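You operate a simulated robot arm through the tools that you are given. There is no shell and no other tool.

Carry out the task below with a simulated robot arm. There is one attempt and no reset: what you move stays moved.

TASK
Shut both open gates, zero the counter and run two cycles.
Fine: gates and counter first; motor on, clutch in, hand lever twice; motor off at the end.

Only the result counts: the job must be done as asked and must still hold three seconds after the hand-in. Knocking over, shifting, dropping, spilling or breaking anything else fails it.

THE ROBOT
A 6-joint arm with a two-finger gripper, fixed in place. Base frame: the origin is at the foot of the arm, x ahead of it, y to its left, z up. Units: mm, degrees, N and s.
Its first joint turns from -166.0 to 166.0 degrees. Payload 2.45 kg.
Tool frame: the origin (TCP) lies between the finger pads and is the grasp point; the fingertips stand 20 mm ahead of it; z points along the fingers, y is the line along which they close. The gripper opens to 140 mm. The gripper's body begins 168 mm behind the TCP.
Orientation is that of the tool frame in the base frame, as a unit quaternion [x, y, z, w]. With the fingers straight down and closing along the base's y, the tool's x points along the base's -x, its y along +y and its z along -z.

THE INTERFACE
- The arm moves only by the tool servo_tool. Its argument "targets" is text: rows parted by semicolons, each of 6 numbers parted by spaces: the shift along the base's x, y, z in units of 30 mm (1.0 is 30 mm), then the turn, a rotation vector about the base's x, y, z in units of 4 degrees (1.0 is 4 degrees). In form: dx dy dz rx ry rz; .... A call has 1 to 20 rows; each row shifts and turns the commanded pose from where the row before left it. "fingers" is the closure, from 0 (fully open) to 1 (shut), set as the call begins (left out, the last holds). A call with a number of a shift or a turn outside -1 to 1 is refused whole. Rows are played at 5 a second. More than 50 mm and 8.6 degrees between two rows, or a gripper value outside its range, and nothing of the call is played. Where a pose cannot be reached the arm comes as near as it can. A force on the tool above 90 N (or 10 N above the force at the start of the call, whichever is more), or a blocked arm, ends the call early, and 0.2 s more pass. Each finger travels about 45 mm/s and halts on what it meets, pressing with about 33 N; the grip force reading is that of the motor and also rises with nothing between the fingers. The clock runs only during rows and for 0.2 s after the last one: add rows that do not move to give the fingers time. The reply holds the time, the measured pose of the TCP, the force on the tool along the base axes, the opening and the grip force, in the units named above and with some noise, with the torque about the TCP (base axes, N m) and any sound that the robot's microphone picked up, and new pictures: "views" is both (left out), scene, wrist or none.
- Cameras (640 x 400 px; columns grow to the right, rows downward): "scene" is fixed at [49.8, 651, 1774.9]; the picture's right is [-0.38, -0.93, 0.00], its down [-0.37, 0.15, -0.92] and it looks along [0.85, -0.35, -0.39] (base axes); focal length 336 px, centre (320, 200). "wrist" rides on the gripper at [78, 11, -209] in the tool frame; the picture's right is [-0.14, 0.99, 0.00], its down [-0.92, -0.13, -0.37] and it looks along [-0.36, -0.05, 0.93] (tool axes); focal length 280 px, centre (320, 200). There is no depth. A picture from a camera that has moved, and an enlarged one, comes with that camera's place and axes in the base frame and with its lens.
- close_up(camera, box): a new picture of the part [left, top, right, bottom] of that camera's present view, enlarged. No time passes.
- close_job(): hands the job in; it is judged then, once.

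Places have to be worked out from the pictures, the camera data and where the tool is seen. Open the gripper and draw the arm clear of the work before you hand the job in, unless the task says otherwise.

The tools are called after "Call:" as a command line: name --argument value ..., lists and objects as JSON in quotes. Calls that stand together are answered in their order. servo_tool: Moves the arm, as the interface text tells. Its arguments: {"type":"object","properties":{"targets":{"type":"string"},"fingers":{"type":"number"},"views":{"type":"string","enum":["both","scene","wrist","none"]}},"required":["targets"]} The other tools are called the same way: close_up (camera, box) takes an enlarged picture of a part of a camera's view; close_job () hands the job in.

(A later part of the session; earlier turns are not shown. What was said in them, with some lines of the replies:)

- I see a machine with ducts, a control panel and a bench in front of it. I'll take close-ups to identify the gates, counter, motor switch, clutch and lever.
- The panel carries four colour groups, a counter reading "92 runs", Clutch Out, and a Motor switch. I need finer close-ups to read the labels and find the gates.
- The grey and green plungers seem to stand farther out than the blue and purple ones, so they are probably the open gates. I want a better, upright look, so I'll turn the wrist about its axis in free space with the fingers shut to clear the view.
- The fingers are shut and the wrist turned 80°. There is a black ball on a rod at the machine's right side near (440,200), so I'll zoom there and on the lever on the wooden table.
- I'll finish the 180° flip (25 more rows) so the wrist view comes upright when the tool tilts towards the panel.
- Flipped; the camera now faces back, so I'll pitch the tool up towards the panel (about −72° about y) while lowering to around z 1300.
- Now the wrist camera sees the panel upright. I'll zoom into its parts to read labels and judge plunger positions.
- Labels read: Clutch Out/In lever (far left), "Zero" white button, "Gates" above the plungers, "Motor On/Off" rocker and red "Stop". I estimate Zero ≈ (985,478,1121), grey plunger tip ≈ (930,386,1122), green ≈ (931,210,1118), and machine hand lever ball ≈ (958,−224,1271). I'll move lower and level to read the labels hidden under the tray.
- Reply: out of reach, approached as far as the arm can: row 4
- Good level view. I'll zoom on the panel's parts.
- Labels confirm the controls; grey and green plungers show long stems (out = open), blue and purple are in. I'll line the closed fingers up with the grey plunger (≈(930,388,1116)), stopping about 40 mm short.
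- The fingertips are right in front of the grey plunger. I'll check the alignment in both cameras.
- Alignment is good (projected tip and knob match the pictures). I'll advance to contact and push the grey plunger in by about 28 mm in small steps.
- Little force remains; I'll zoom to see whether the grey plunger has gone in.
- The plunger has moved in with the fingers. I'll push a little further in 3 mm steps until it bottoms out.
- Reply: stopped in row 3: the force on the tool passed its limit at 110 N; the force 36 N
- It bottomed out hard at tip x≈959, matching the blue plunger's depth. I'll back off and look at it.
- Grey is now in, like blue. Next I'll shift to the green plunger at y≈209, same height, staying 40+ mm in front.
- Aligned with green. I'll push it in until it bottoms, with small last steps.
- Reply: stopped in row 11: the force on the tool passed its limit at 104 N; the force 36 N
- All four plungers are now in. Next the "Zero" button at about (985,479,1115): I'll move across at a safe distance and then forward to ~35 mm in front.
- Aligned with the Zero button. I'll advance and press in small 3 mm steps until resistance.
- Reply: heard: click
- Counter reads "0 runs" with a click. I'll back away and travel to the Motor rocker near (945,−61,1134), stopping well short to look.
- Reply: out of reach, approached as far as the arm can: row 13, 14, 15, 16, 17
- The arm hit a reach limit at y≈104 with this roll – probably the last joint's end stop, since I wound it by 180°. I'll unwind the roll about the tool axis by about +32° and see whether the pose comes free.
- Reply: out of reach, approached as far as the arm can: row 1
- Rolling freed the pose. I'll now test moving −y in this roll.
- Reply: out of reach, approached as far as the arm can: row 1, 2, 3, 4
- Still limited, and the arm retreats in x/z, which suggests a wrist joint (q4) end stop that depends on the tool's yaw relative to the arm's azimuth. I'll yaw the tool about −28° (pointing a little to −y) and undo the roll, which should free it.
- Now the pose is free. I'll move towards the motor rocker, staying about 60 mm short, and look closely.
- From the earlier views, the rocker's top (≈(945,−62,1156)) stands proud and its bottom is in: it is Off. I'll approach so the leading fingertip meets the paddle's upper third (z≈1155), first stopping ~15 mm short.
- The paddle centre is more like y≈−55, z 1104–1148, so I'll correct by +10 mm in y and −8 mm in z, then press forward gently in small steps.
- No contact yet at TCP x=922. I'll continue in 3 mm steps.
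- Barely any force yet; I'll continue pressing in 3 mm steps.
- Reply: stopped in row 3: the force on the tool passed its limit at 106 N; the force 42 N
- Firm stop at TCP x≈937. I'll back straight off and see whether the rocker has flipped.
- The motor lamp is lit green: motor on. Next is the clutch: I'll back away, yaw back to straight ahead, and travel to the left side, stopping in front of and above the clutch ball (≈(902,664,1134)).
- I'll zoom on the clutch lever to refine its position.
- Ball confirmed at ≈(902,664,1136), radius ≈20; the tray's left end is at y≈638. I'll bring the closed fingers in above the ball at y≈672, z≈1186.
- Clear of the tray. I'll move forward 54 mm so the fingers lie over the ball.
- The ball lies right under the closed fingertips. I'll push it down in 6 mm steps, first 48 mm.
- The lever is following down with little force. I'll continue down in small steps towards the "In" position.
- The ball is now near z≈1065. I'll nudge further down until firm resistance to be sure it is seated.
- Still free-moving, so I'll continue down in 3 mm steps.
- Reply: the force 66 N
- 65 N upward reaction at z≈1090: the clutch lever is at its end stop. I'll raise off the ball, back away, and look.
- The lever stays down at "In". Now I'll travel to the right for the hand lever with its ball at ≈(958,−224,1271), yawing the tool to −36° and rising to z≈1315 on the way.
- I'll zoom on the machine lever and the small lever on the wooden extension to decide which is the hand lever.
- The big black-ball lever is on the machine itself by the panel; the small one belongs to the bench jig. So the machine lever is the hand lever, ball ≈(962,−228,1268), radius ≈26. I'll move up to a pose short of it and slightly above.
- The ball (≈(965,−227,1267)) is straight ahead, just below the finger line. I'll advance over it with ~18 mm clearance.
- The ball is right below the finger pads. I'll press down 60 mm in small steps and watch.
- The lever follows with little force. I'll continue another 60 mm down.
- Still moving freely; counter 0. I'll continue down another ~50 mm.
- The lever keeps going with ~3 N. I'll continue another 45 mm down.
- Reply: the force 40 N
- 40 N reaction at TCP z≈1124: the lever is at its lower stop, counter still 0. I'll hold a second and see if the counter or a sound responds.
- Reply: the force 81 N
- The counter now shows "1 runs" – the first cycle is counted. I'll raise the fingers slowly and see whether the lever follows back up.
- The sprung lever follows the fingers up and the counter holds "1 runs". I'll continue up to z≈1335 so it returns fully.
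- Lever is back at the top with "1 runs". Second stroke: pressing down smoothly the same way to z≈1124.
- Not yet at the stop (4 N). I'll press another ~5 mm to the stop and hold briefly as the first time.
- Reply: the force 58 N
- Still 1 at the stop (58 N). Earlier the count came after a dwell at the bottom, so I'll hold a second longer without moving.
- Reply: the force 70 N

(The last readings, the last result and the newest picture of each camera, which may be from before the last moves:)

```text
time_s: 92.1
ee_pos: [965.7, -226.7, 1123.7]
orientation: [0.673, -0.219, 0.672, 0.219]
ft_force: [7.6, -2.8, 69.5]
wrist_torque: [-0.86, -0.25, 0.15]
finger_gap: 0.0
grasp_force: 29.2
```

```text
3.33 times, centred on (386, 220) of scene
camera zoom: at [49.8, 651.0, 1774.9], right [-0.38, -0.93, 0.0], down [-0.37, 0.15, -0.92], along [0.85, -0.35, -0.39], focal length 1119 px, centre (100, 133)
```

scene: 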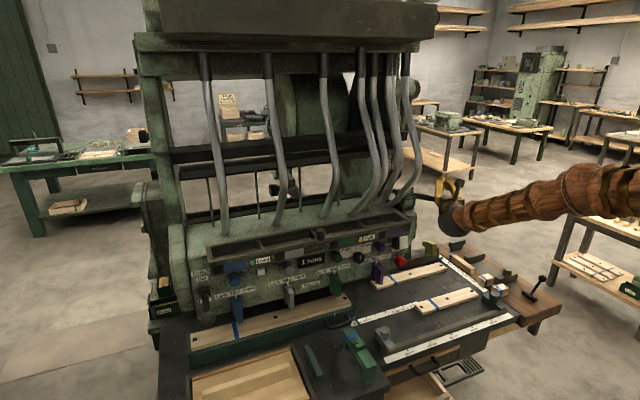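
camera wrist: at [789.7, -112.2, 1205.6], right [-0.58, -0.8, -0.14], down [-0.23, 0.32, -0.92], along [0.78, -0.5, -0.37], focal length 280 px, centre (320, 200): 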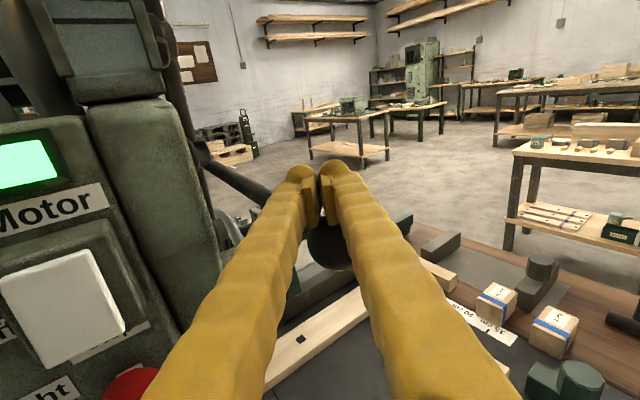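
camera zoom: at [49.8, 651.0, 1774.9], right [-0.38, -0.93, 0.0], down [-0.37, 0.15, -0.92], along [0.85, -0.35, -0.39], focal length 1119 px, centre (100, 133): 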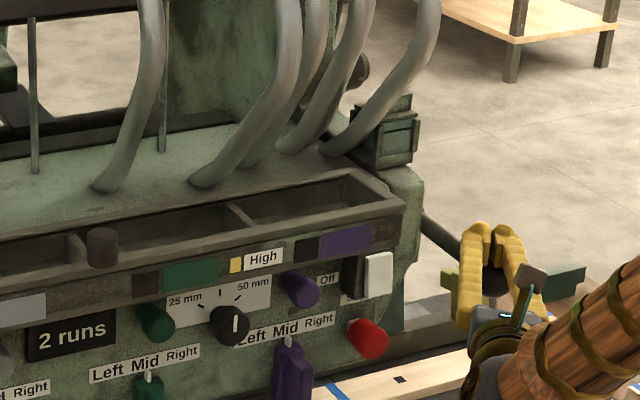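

"2 runs" now. I'll raise the fingers straight up to release the lever fully.

Call:
servo_tool --targets "0 0 0.2 0 0 0;0 0 0.4 0 0 0;0 0 0.4 0 0 0;0 0 0.4 0 0 0;0 0 0.4 0 0 0;0 0 0.4 0 0 0;0 0 0.4 0 0 0;0 0 0.4 0 0 0;0 0 0.4 0 0 0;0 0 0.4 0 0 0;0 0 0.4 0 0 0;0 0 0.4 0 0 0;0 0 0.4 0 0 0;0 0 0.4 0 0 0;0 0 0.4 0 0 0;0 0 0.4 0 0 0;0 0 0.4 0 0 0;0 0 0.4 0 0 0;0 0 0.1 0 0 0;0 0 0 0 0 0" --views "both"

Call:
close_up --camera "scene" --box '[290, 160, 482, 280]'

```text
time_s: 96.3
ee_pos: [965.6, -225.6, 1333.8]
orientation: [0.675, -0.218, 0.67, 0.218]
ft_force: [-1.1, -0.2, -0.5]
wrist_torque: [-0.01, -0.01, 0.01]
finger_gap: 0.0
grasp_force: 29.1
camera wrist: at [789.8, -111.6, 1413.8], right [-0.58, -0.8, -0.14], down [-0.23, 0.32, -0.92], along [0.78, -0.5, -0.37], focal length 280 px, centre (320, 200)
```

scene: 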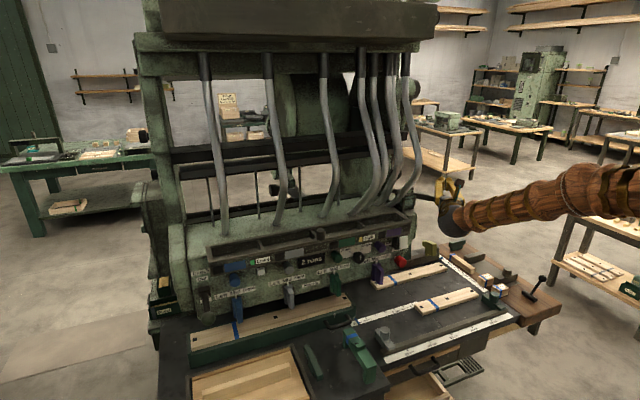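
wrist: 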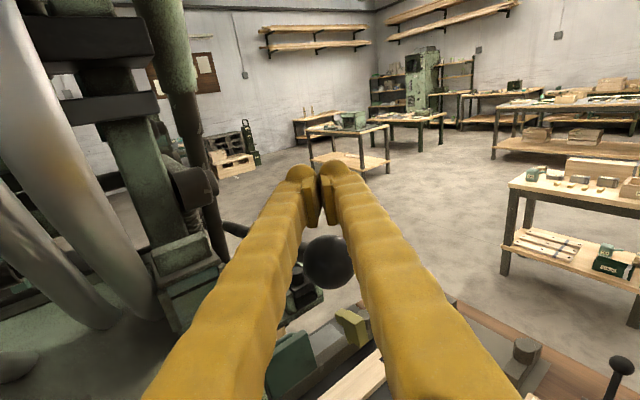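

```text
3.33 times, centred on (386, 220) of scene
camera zoom: at [49.8, 651.0, 1774.9], right [-0.38, -0.93, 0.0], down [-0.37, 0.15, -0.92], along [0.85, -0.35, -0.39], focal length 1119 px, centre (100, 133)
```

zoom: 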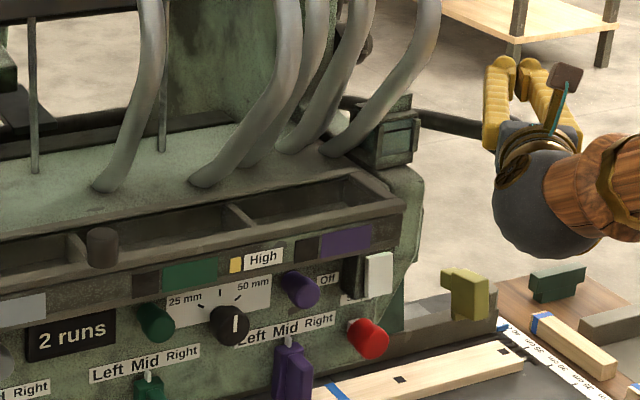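

Lever at rest, 2 runs. Now the motor off: I'll back out, descend in front of the panel and line up with the lower half of the rocker (y≈−57, z≈1112), well short of it.

Call:
servo_tool --targets "-0.98 0.6 0 0 0 0;-0.98 0.6 0 0 0 0;-0.98 0.6 0 0 0 0;-0.98 0.6 0 0 0 0;-0.98 0.3 0 0 0 0;-0.98 0.3 0 0 0 0;0 0.3 -0.9 0 0 1;0 0.3 -0.9 0 0 1;0 0.3 -0.9 0 0 0;0 0.3 -0.9 0 0 0;0 0.3 -0.9 0 0 0;0 0.3 -0.9 0 0 0;0 0.3 -0.9 0 0 0;0 0.3 -0.9 0 0 0;0 0 0 0 0 0" --views "both"

Call:
close_up --camera "wrist" --box '[230, 80, 390, 180]'

Call:
close_up --camera "scene" --box '[360, 215, 440, 265]'

```text
time_s: 99.5
ee_pos: [790.3, -64.0, 1118.2]
orientation: [0.688, -0.171, 0.684, 0.171]
ft_force: [-0.3, -0.7, -0.1]
wrist_torque: [-0.02, -0.02, 0.01]
finger_gap: 0.0
grasp_force: 29.1
camera wrist: at [600.4, 25.0, 1197.6], right [-0.47, -0.87, -0.14], down [-0.27, 0.29, -0.92], along [0.84, -0.39, -0.37], focal length 280 px, centre (320, 200)
```

scene: 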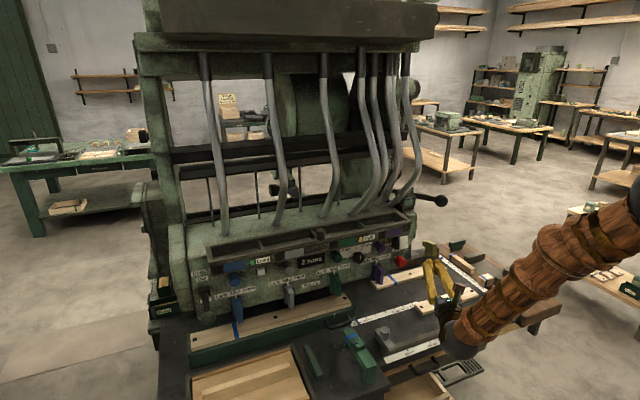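
wrist: 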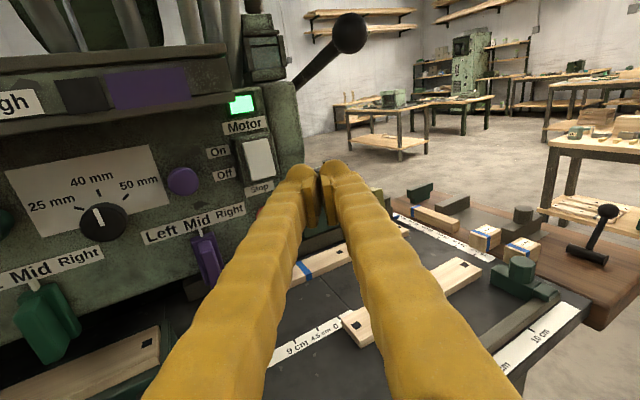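

```text
4.00 times, centred on (310, 130) of wrist
camera zoom: at [600.4, 25.0, 1197.6], right [-0.47, -0.87, -0.14], down [-0.27, 0.29, -0.92], along [0.84, -0.39, -0.37], focal length 1122 px, centre (360, 480)
```

zoom: 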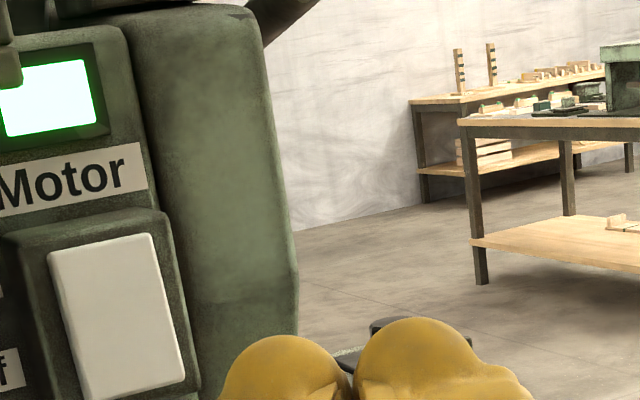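

```text
8.00 times, centred on (400, 240) of scene
camera zoom: at [49.8, 651.0, 1774.9], right [-0.38, -0.93, 0.0], down [-0.37, 0.15, -0.92], along [0.85, -0.35, -0.39], focal length 2686 px, centre (-320, -120)
```

zoom: 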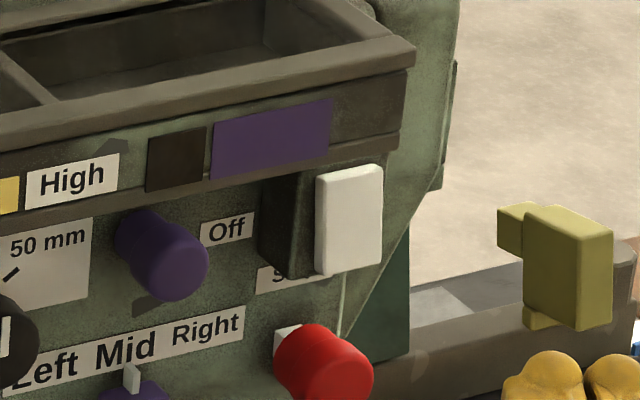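

The paddle's bottom now stands proud (≈(942,−59,1106)), lamp lit. I'll align to y≈−60, z≈1111, and approach to x≈890, checking clearance over the red Stop button.

Call:
servo_tool --targets "0 0.13 -0.24 0 0 0;0.8 0 0 0 0 0;0.8 0 0 0 0 0;0.8 0 0 0 0 0;0.8 0 0 0 0 0;0.3 0 0 0 0 0;0 0 0 0 0 0" --views "wrist"

Call:
close_up --camera "wrist" --box '[230, 110, 390, 230]'

Call:
close_up --camera "scene" --box '[360, 215, 440, 265]'

```text
time_s: 101.1
ee_pos: [894.7, -60.4, 1108.8]
orientation: [0.688, -0.17, 0.684, 0.171]
ft_force: [-0.3, -1.4, 0.4]
wrist_torque: [0.03, 0.0, -0.02]
finger_gap: 0.0
grasp_force: 29.1
camera wrist: at [704.6, 28.1, 1190.0], right [-0.47, -0.87, -0.14], down [-0.27, 0.29, -0.92], along [0.84, -0.39, -0.37], focal length 280 px, centre (320, 200)
```

wrist: 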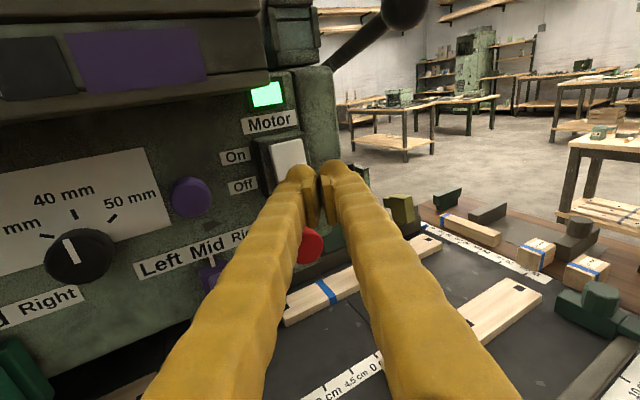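

```text
3.33 times, centred on (310, 170) of wrist
camera zoom: at [704.6, 28.1, 1190.0], right [-0.47, -0.87, -0.14], down [-0.27, 0.29, -0.92], along [0.84, -0.39, -0.37], focal length 935 px, centre (353, 300)
```

zoom: 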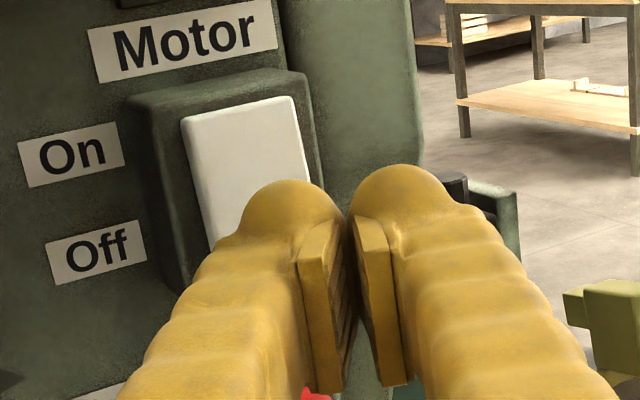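

```text
8.00 times, centred on (400, 240) of scene
camera zoom: at [49.8, 651.0, 1774.9], right [-0.38, -0.93, 0.0], down [-0.37, 0.15, -0.92], along [0.85, -0.35, -0.39], focal length 2686 px, centre (-320, -120)
```

zoom: 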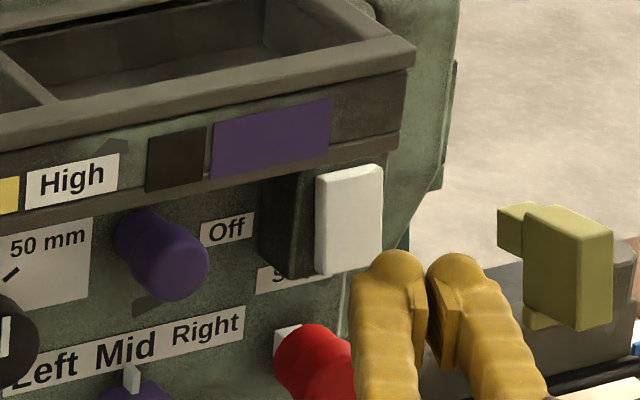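

Aligned near the paddle's lower part; I'll shift +6 mm in y and press in small steps.

Call:
servo_tool --targets "0 0.2 0 0 0 0;0.3 0 0 0 0 0;0.3 0 0 0 0 0;0.2 0 0 0 0 0;0.1 0 0 0 0 0;0.1 0 0 0 0 0;0.1 0 0 0 0 0;0.1 0 0 0 0 0;0.1 0 0 0 0 0;0 0 0 0 0 0" --views "wrist"

Call:
close_up --camera "wrist" --box '[230, 60, 390, 230]'

Call:
close_up --camera "scene" --box '[360, 215, 440, 265]'

```text
time_s: 103.3
ee_pos: [933.5, -53.1, 1109.2]
orientation: [0.688, -0.171, 0.684, 0.171]
ft_force: [0.2, 0.7, -0.5]
wrist_torque: [0.0, -0.01, 0.0]
finger_gap: 0.0
grasp_force: 29.8
camera wrist: at [743.1, 34.4, 1190.1], right [-0.47, -0.87, -0.14], down [-0.27, 0.29, -0.92], along [0.84, -0.39, -0.37], focal length 280 px, centre (320, 200)
```

wrist: 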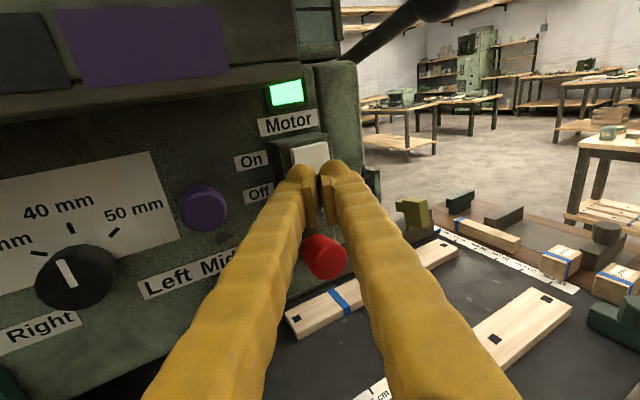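

```text
2.35 times, centred on (310, 145) of wrist
camera zoom: at [743.1, 34.4, 1190.1], right [-0.47, -0.87, -0.14], down [-0.27, 0.29, -0.92], along [0.84, -0.39, -0.37], focal length 660 px, centre (344, 329)
```

zoom: 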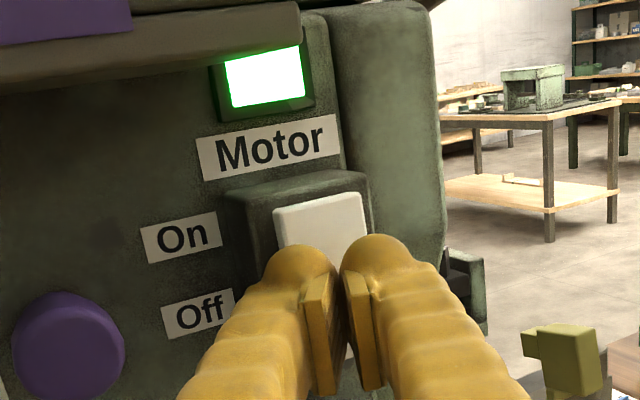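

```text
8.00 times, centred on (400, 240) of scene
camera zoom: at [49.8, 651.0, 1774.9], right [-0.38, -0.93, 0.0], down [-0.37, 0.15, -0.92], along [0.85, -0.35, -0.39], focal length 2686 px, centre (-320, -120)
```

zoom: 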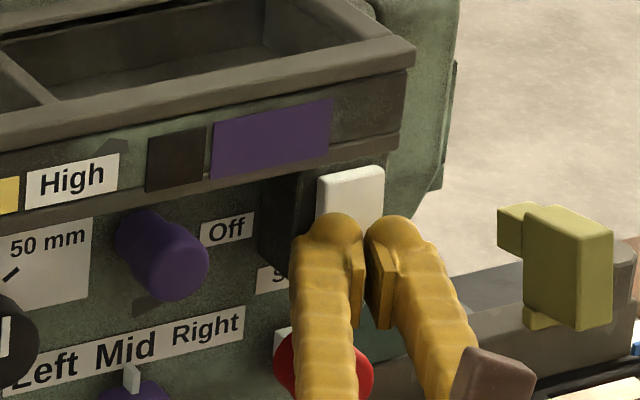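

Lamp still lit; the finger is just touching. I'll press further in 3 mm steps.

Call:
servo_tool --targets "0.1 0 0 0 0 0;0.1 0 0 0 0 0;0.1 0 0 0 0 0;0 0 0 0 0 0" --views "none"

Call:
close_up --camera "wrist" --box '[230, 60, 390, 230]'

Call:
close_up --camera "scene" --box '[360, 215, 440, 265]'

```text
time_s: 104.0
ee_pos: [936.0, -54.7, 1109.1]
orientation: [0.688, -0.171, 0.684, 0.172]
ft_force: [-38.9, 9.2, 5.5]
wrist_torque: [-0.09, -0.54, 0.36]
finger_gap: 0.0
grasp_force: 29.5
stopped in row 3: the force on the tool passed its limit at 106 N (the readings are from after the stop); the commanded pose is now the measured one
```

```text
2.35 times, centred on (310, 145) of wrist
camera zoom: at [745.3, 34.7, 1189.7], right [-0.47, -0.87, -0.13], down [-0.27, 0.29, -0.92], along [0.84, -0.39, -0.37], focal length 660 px, centre (344, 329)
```

zoom: 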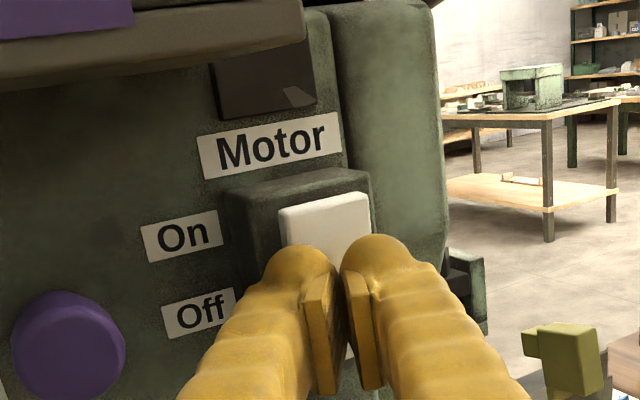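

```text
8.00 times, centred on (400, 240) of scene
camera zoom: at [49.8, 651.0, 1774.9], right [-0.38, -0.93, 0.0], down [-0.37, 0.15, -0.92], along [0.85, -0.35, -0.39], focal length 2686 px, centre (-320, -120)
```

zoom: 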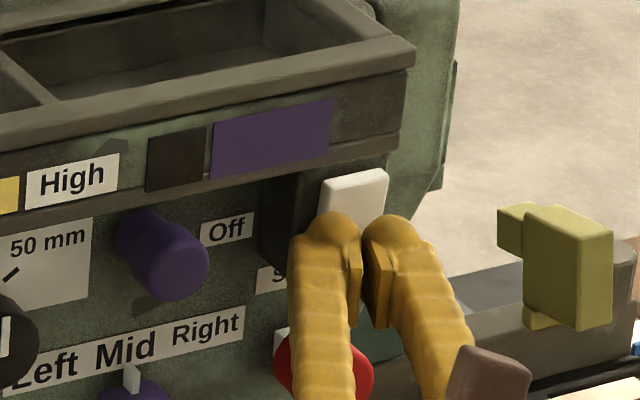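

The motor lamp is out: motor off. I'll back straight away from the panel and raise the arm clear.

Call:
servo_tool --targets "-0.5 0 0 0 0 0;-1 0 0 0 0 0;-1 0 0 0 0 0;-1 0 0 0 0 0;-1 0 0 0 0 0;-1 0.5 0.5 0 0 0;-1 0.5 0.8 0 0 0;-1 0.8 0.8 0 0 0;0 0.8 0.8 0 0 0;0 0.8 0.8 0 0 0;0 0.8 0.8 0 0 0;0 0 0 0 0 0" --views "both"

Call:
close_up --camera "scene" --box '[180, 210, 310, 310]'

Call:
close_up --camera "scene" --box '[290, 180, 450, 280]'

```text
time_s: 106.6
ee_pos: [709.6, 70.9, 1243.9]
orientation: [0.689, -0.171, 0.683, 0.172]
ft_force: [-0.9, -0.5, -0.7]
wrist_torque: [-0.03, -0.01, 0.0]
finger_gap: 0.2
grasp_force: 30.1
camera wrist: at [520.4, 160.7, 1323.8], right [-0.47, -0.87, -0.13], down [-0.27, 0.29, -0.92], along [0.84, -0.39, -0.37], focal length 280 px, centre (320, 200)
```

scene: 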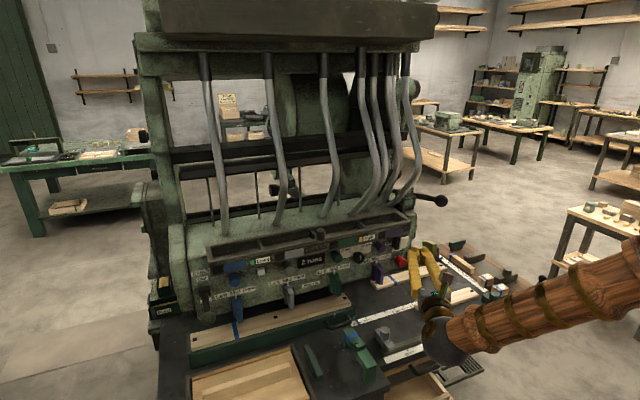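
wrist: 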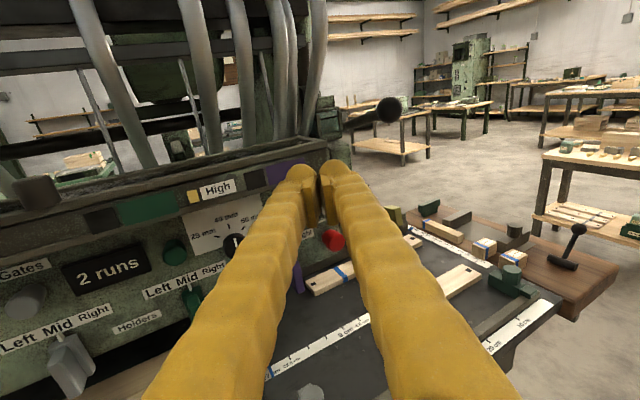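

```text
4.00 times, centred on (245, 260) of scene
camera zoom: at [49.8, 651.0, 1774.9], right [-0.38, -0.93, 0.0], down [-0.37, 0.15, -0.92], along [0.85, -0.35, -0.39], focal length 1343 px, centre (620, -40)
```

zoom: 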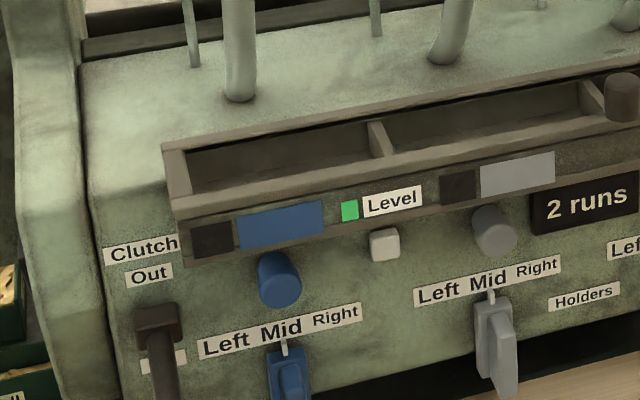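

```text
4.00 times, centred on (370, 230) of scene
camera zoom: at [49.8, 651.0, 1774.9], right [-0.38, -0.93, 0.0], down [-0.37, 0.15, -0.92], along [0.85, -0.35, -0.39], focal length 1343 px, centre (120, 80)
```

zoom: 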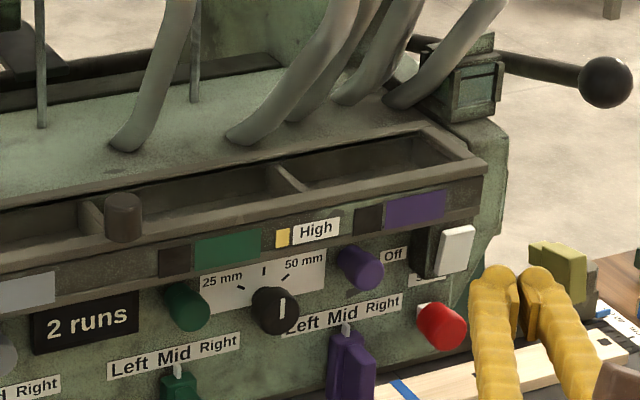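

All looks right: gates in, "2 runs", clutch In, lever up, rocker Off. I'll open the gripper and draw the arm further back and up.

Call:
servo_tool --targets "0 0 0.5 0 0 0;-0.5 0 0.8 0 0 0;-0.5 0 0.8 0 0 0;-0.5 0 0.8 0 0 0;-0.5 0 0.8 0 0 0;-0.5 0 0.8 0 0 0;0 0 0 0 0 0;0 0 0 0 0 0;0 0 0 0 0 0;0 0 0 0 0 0" --fingers 0 --views "both"

Call:
close_up --camera "scene" --box '[180, 200, 420, 350]'

Call:
close_up --camera "scene" --box '[320, 170, 560, 320]'

Call:
close_up --camera "wrist" --box '[120, 120, 440, 320]'

```text
time_s: 108.8
ee_pos: [636.3, 70.1, 1378.9]
orientation: [0.689, -0.171, 0.683, 0.172]
ft_force: [-0.4, 1.3, 0.5]
wrist_torque: [-0.02, 0.0, 0.0]
finger_gap: 140.0
grasp_force: 0.0
camera wrist: at [446.4, 160.2, 1459.8], right [-0.47, -0.87, -0.13], down [-0.27, 0.29, -0.92], along [0.84, -0.39, -0.37], focal length 280 px, centre (320, 200)
```

scene: 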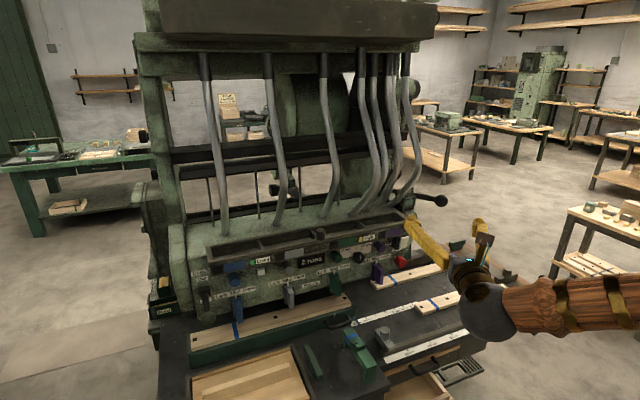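
wrist: 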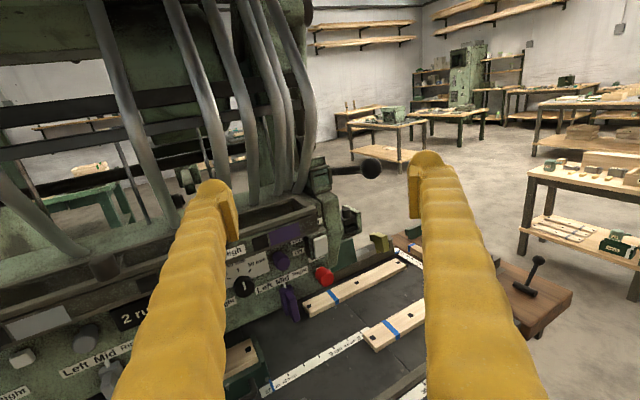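

```text
2.67 times, centred on (300, 275) of scene
camera zoom: at [49.8, 651.0, 1774.9], right [-0.38, -0.93, 0.0], down [-0.37, 0.15, -0.92], along [0.85, -0.35, -0.39], focal length 895 px, centre (373, 0)
```

zoom: 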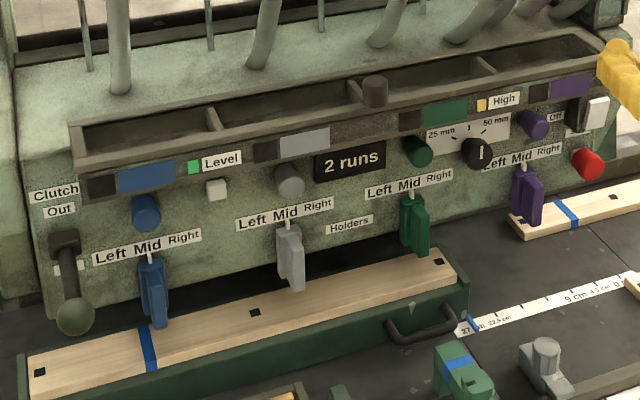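

```text
2.67 times, centred on (440, 245) of scene
camera zoom: at [49.8, 651.0, 1774.9], right [-0.38, -0.93, 0.0], down [-0.37, 0.15, -0.92], along [0.85, -0.35, -0.39], focal length 895 px, centre (0, 80)
```

zoom: 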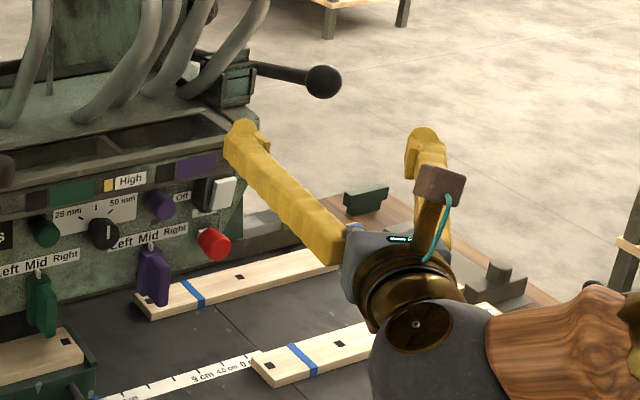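

```text
2.00 times, centred on (280, 220) of wrist
camera zoom: at [446.4, 160.2, 1459.8], right [-0.47, -0.87, -0.13], down [-0.27, 0.29, -0.92], along [0.84, -0.39, -0.37], focal length 561 px, centre (400, 160)
```

zoom: 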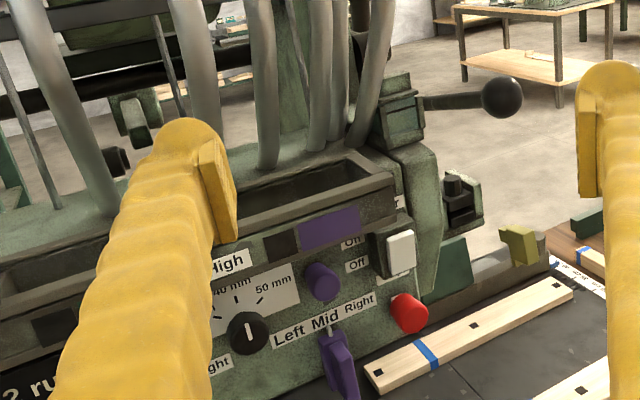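

Everything holds: four plungers in, counter "2 runs", clutch lever at "In", hand lever up, motor rocker Off, other items undisturbed, gripper open and clear. I'm handing the job in.

Call:
close_job

```text
The job is handed in.
```

The job is done and handed in: both open gates are shut, the counter was zeroed, and two cycles were run. I haven't seen the judging result.

- **Gates:** I pushed in the grey and green plungers until they stopped. I took "out" to mean open; nothing on the panel says so. All four plungers now sit at the same depth.
- **Counter:** It read "92 runs" at the start. I pressed Zero and it went to "0 runs". It now reads "2 runs".
- **Motor and clutch:** I switched the motor on, and its lamp lit. I then pushed the clutch lever down to "In", and it is still there.
- **Hand lever:** I used the large black-ball lever on the machine's right side, not the small one on the bench. I pressed it to the bottom twice. Each run registered after holding it there for about a second.
- **End state:** I pressed the motor rocker to Off and the lamp went out. The hand lever is back up, and nothing else on the bench looks moved. The gripper is open and the arm is clear of the work.
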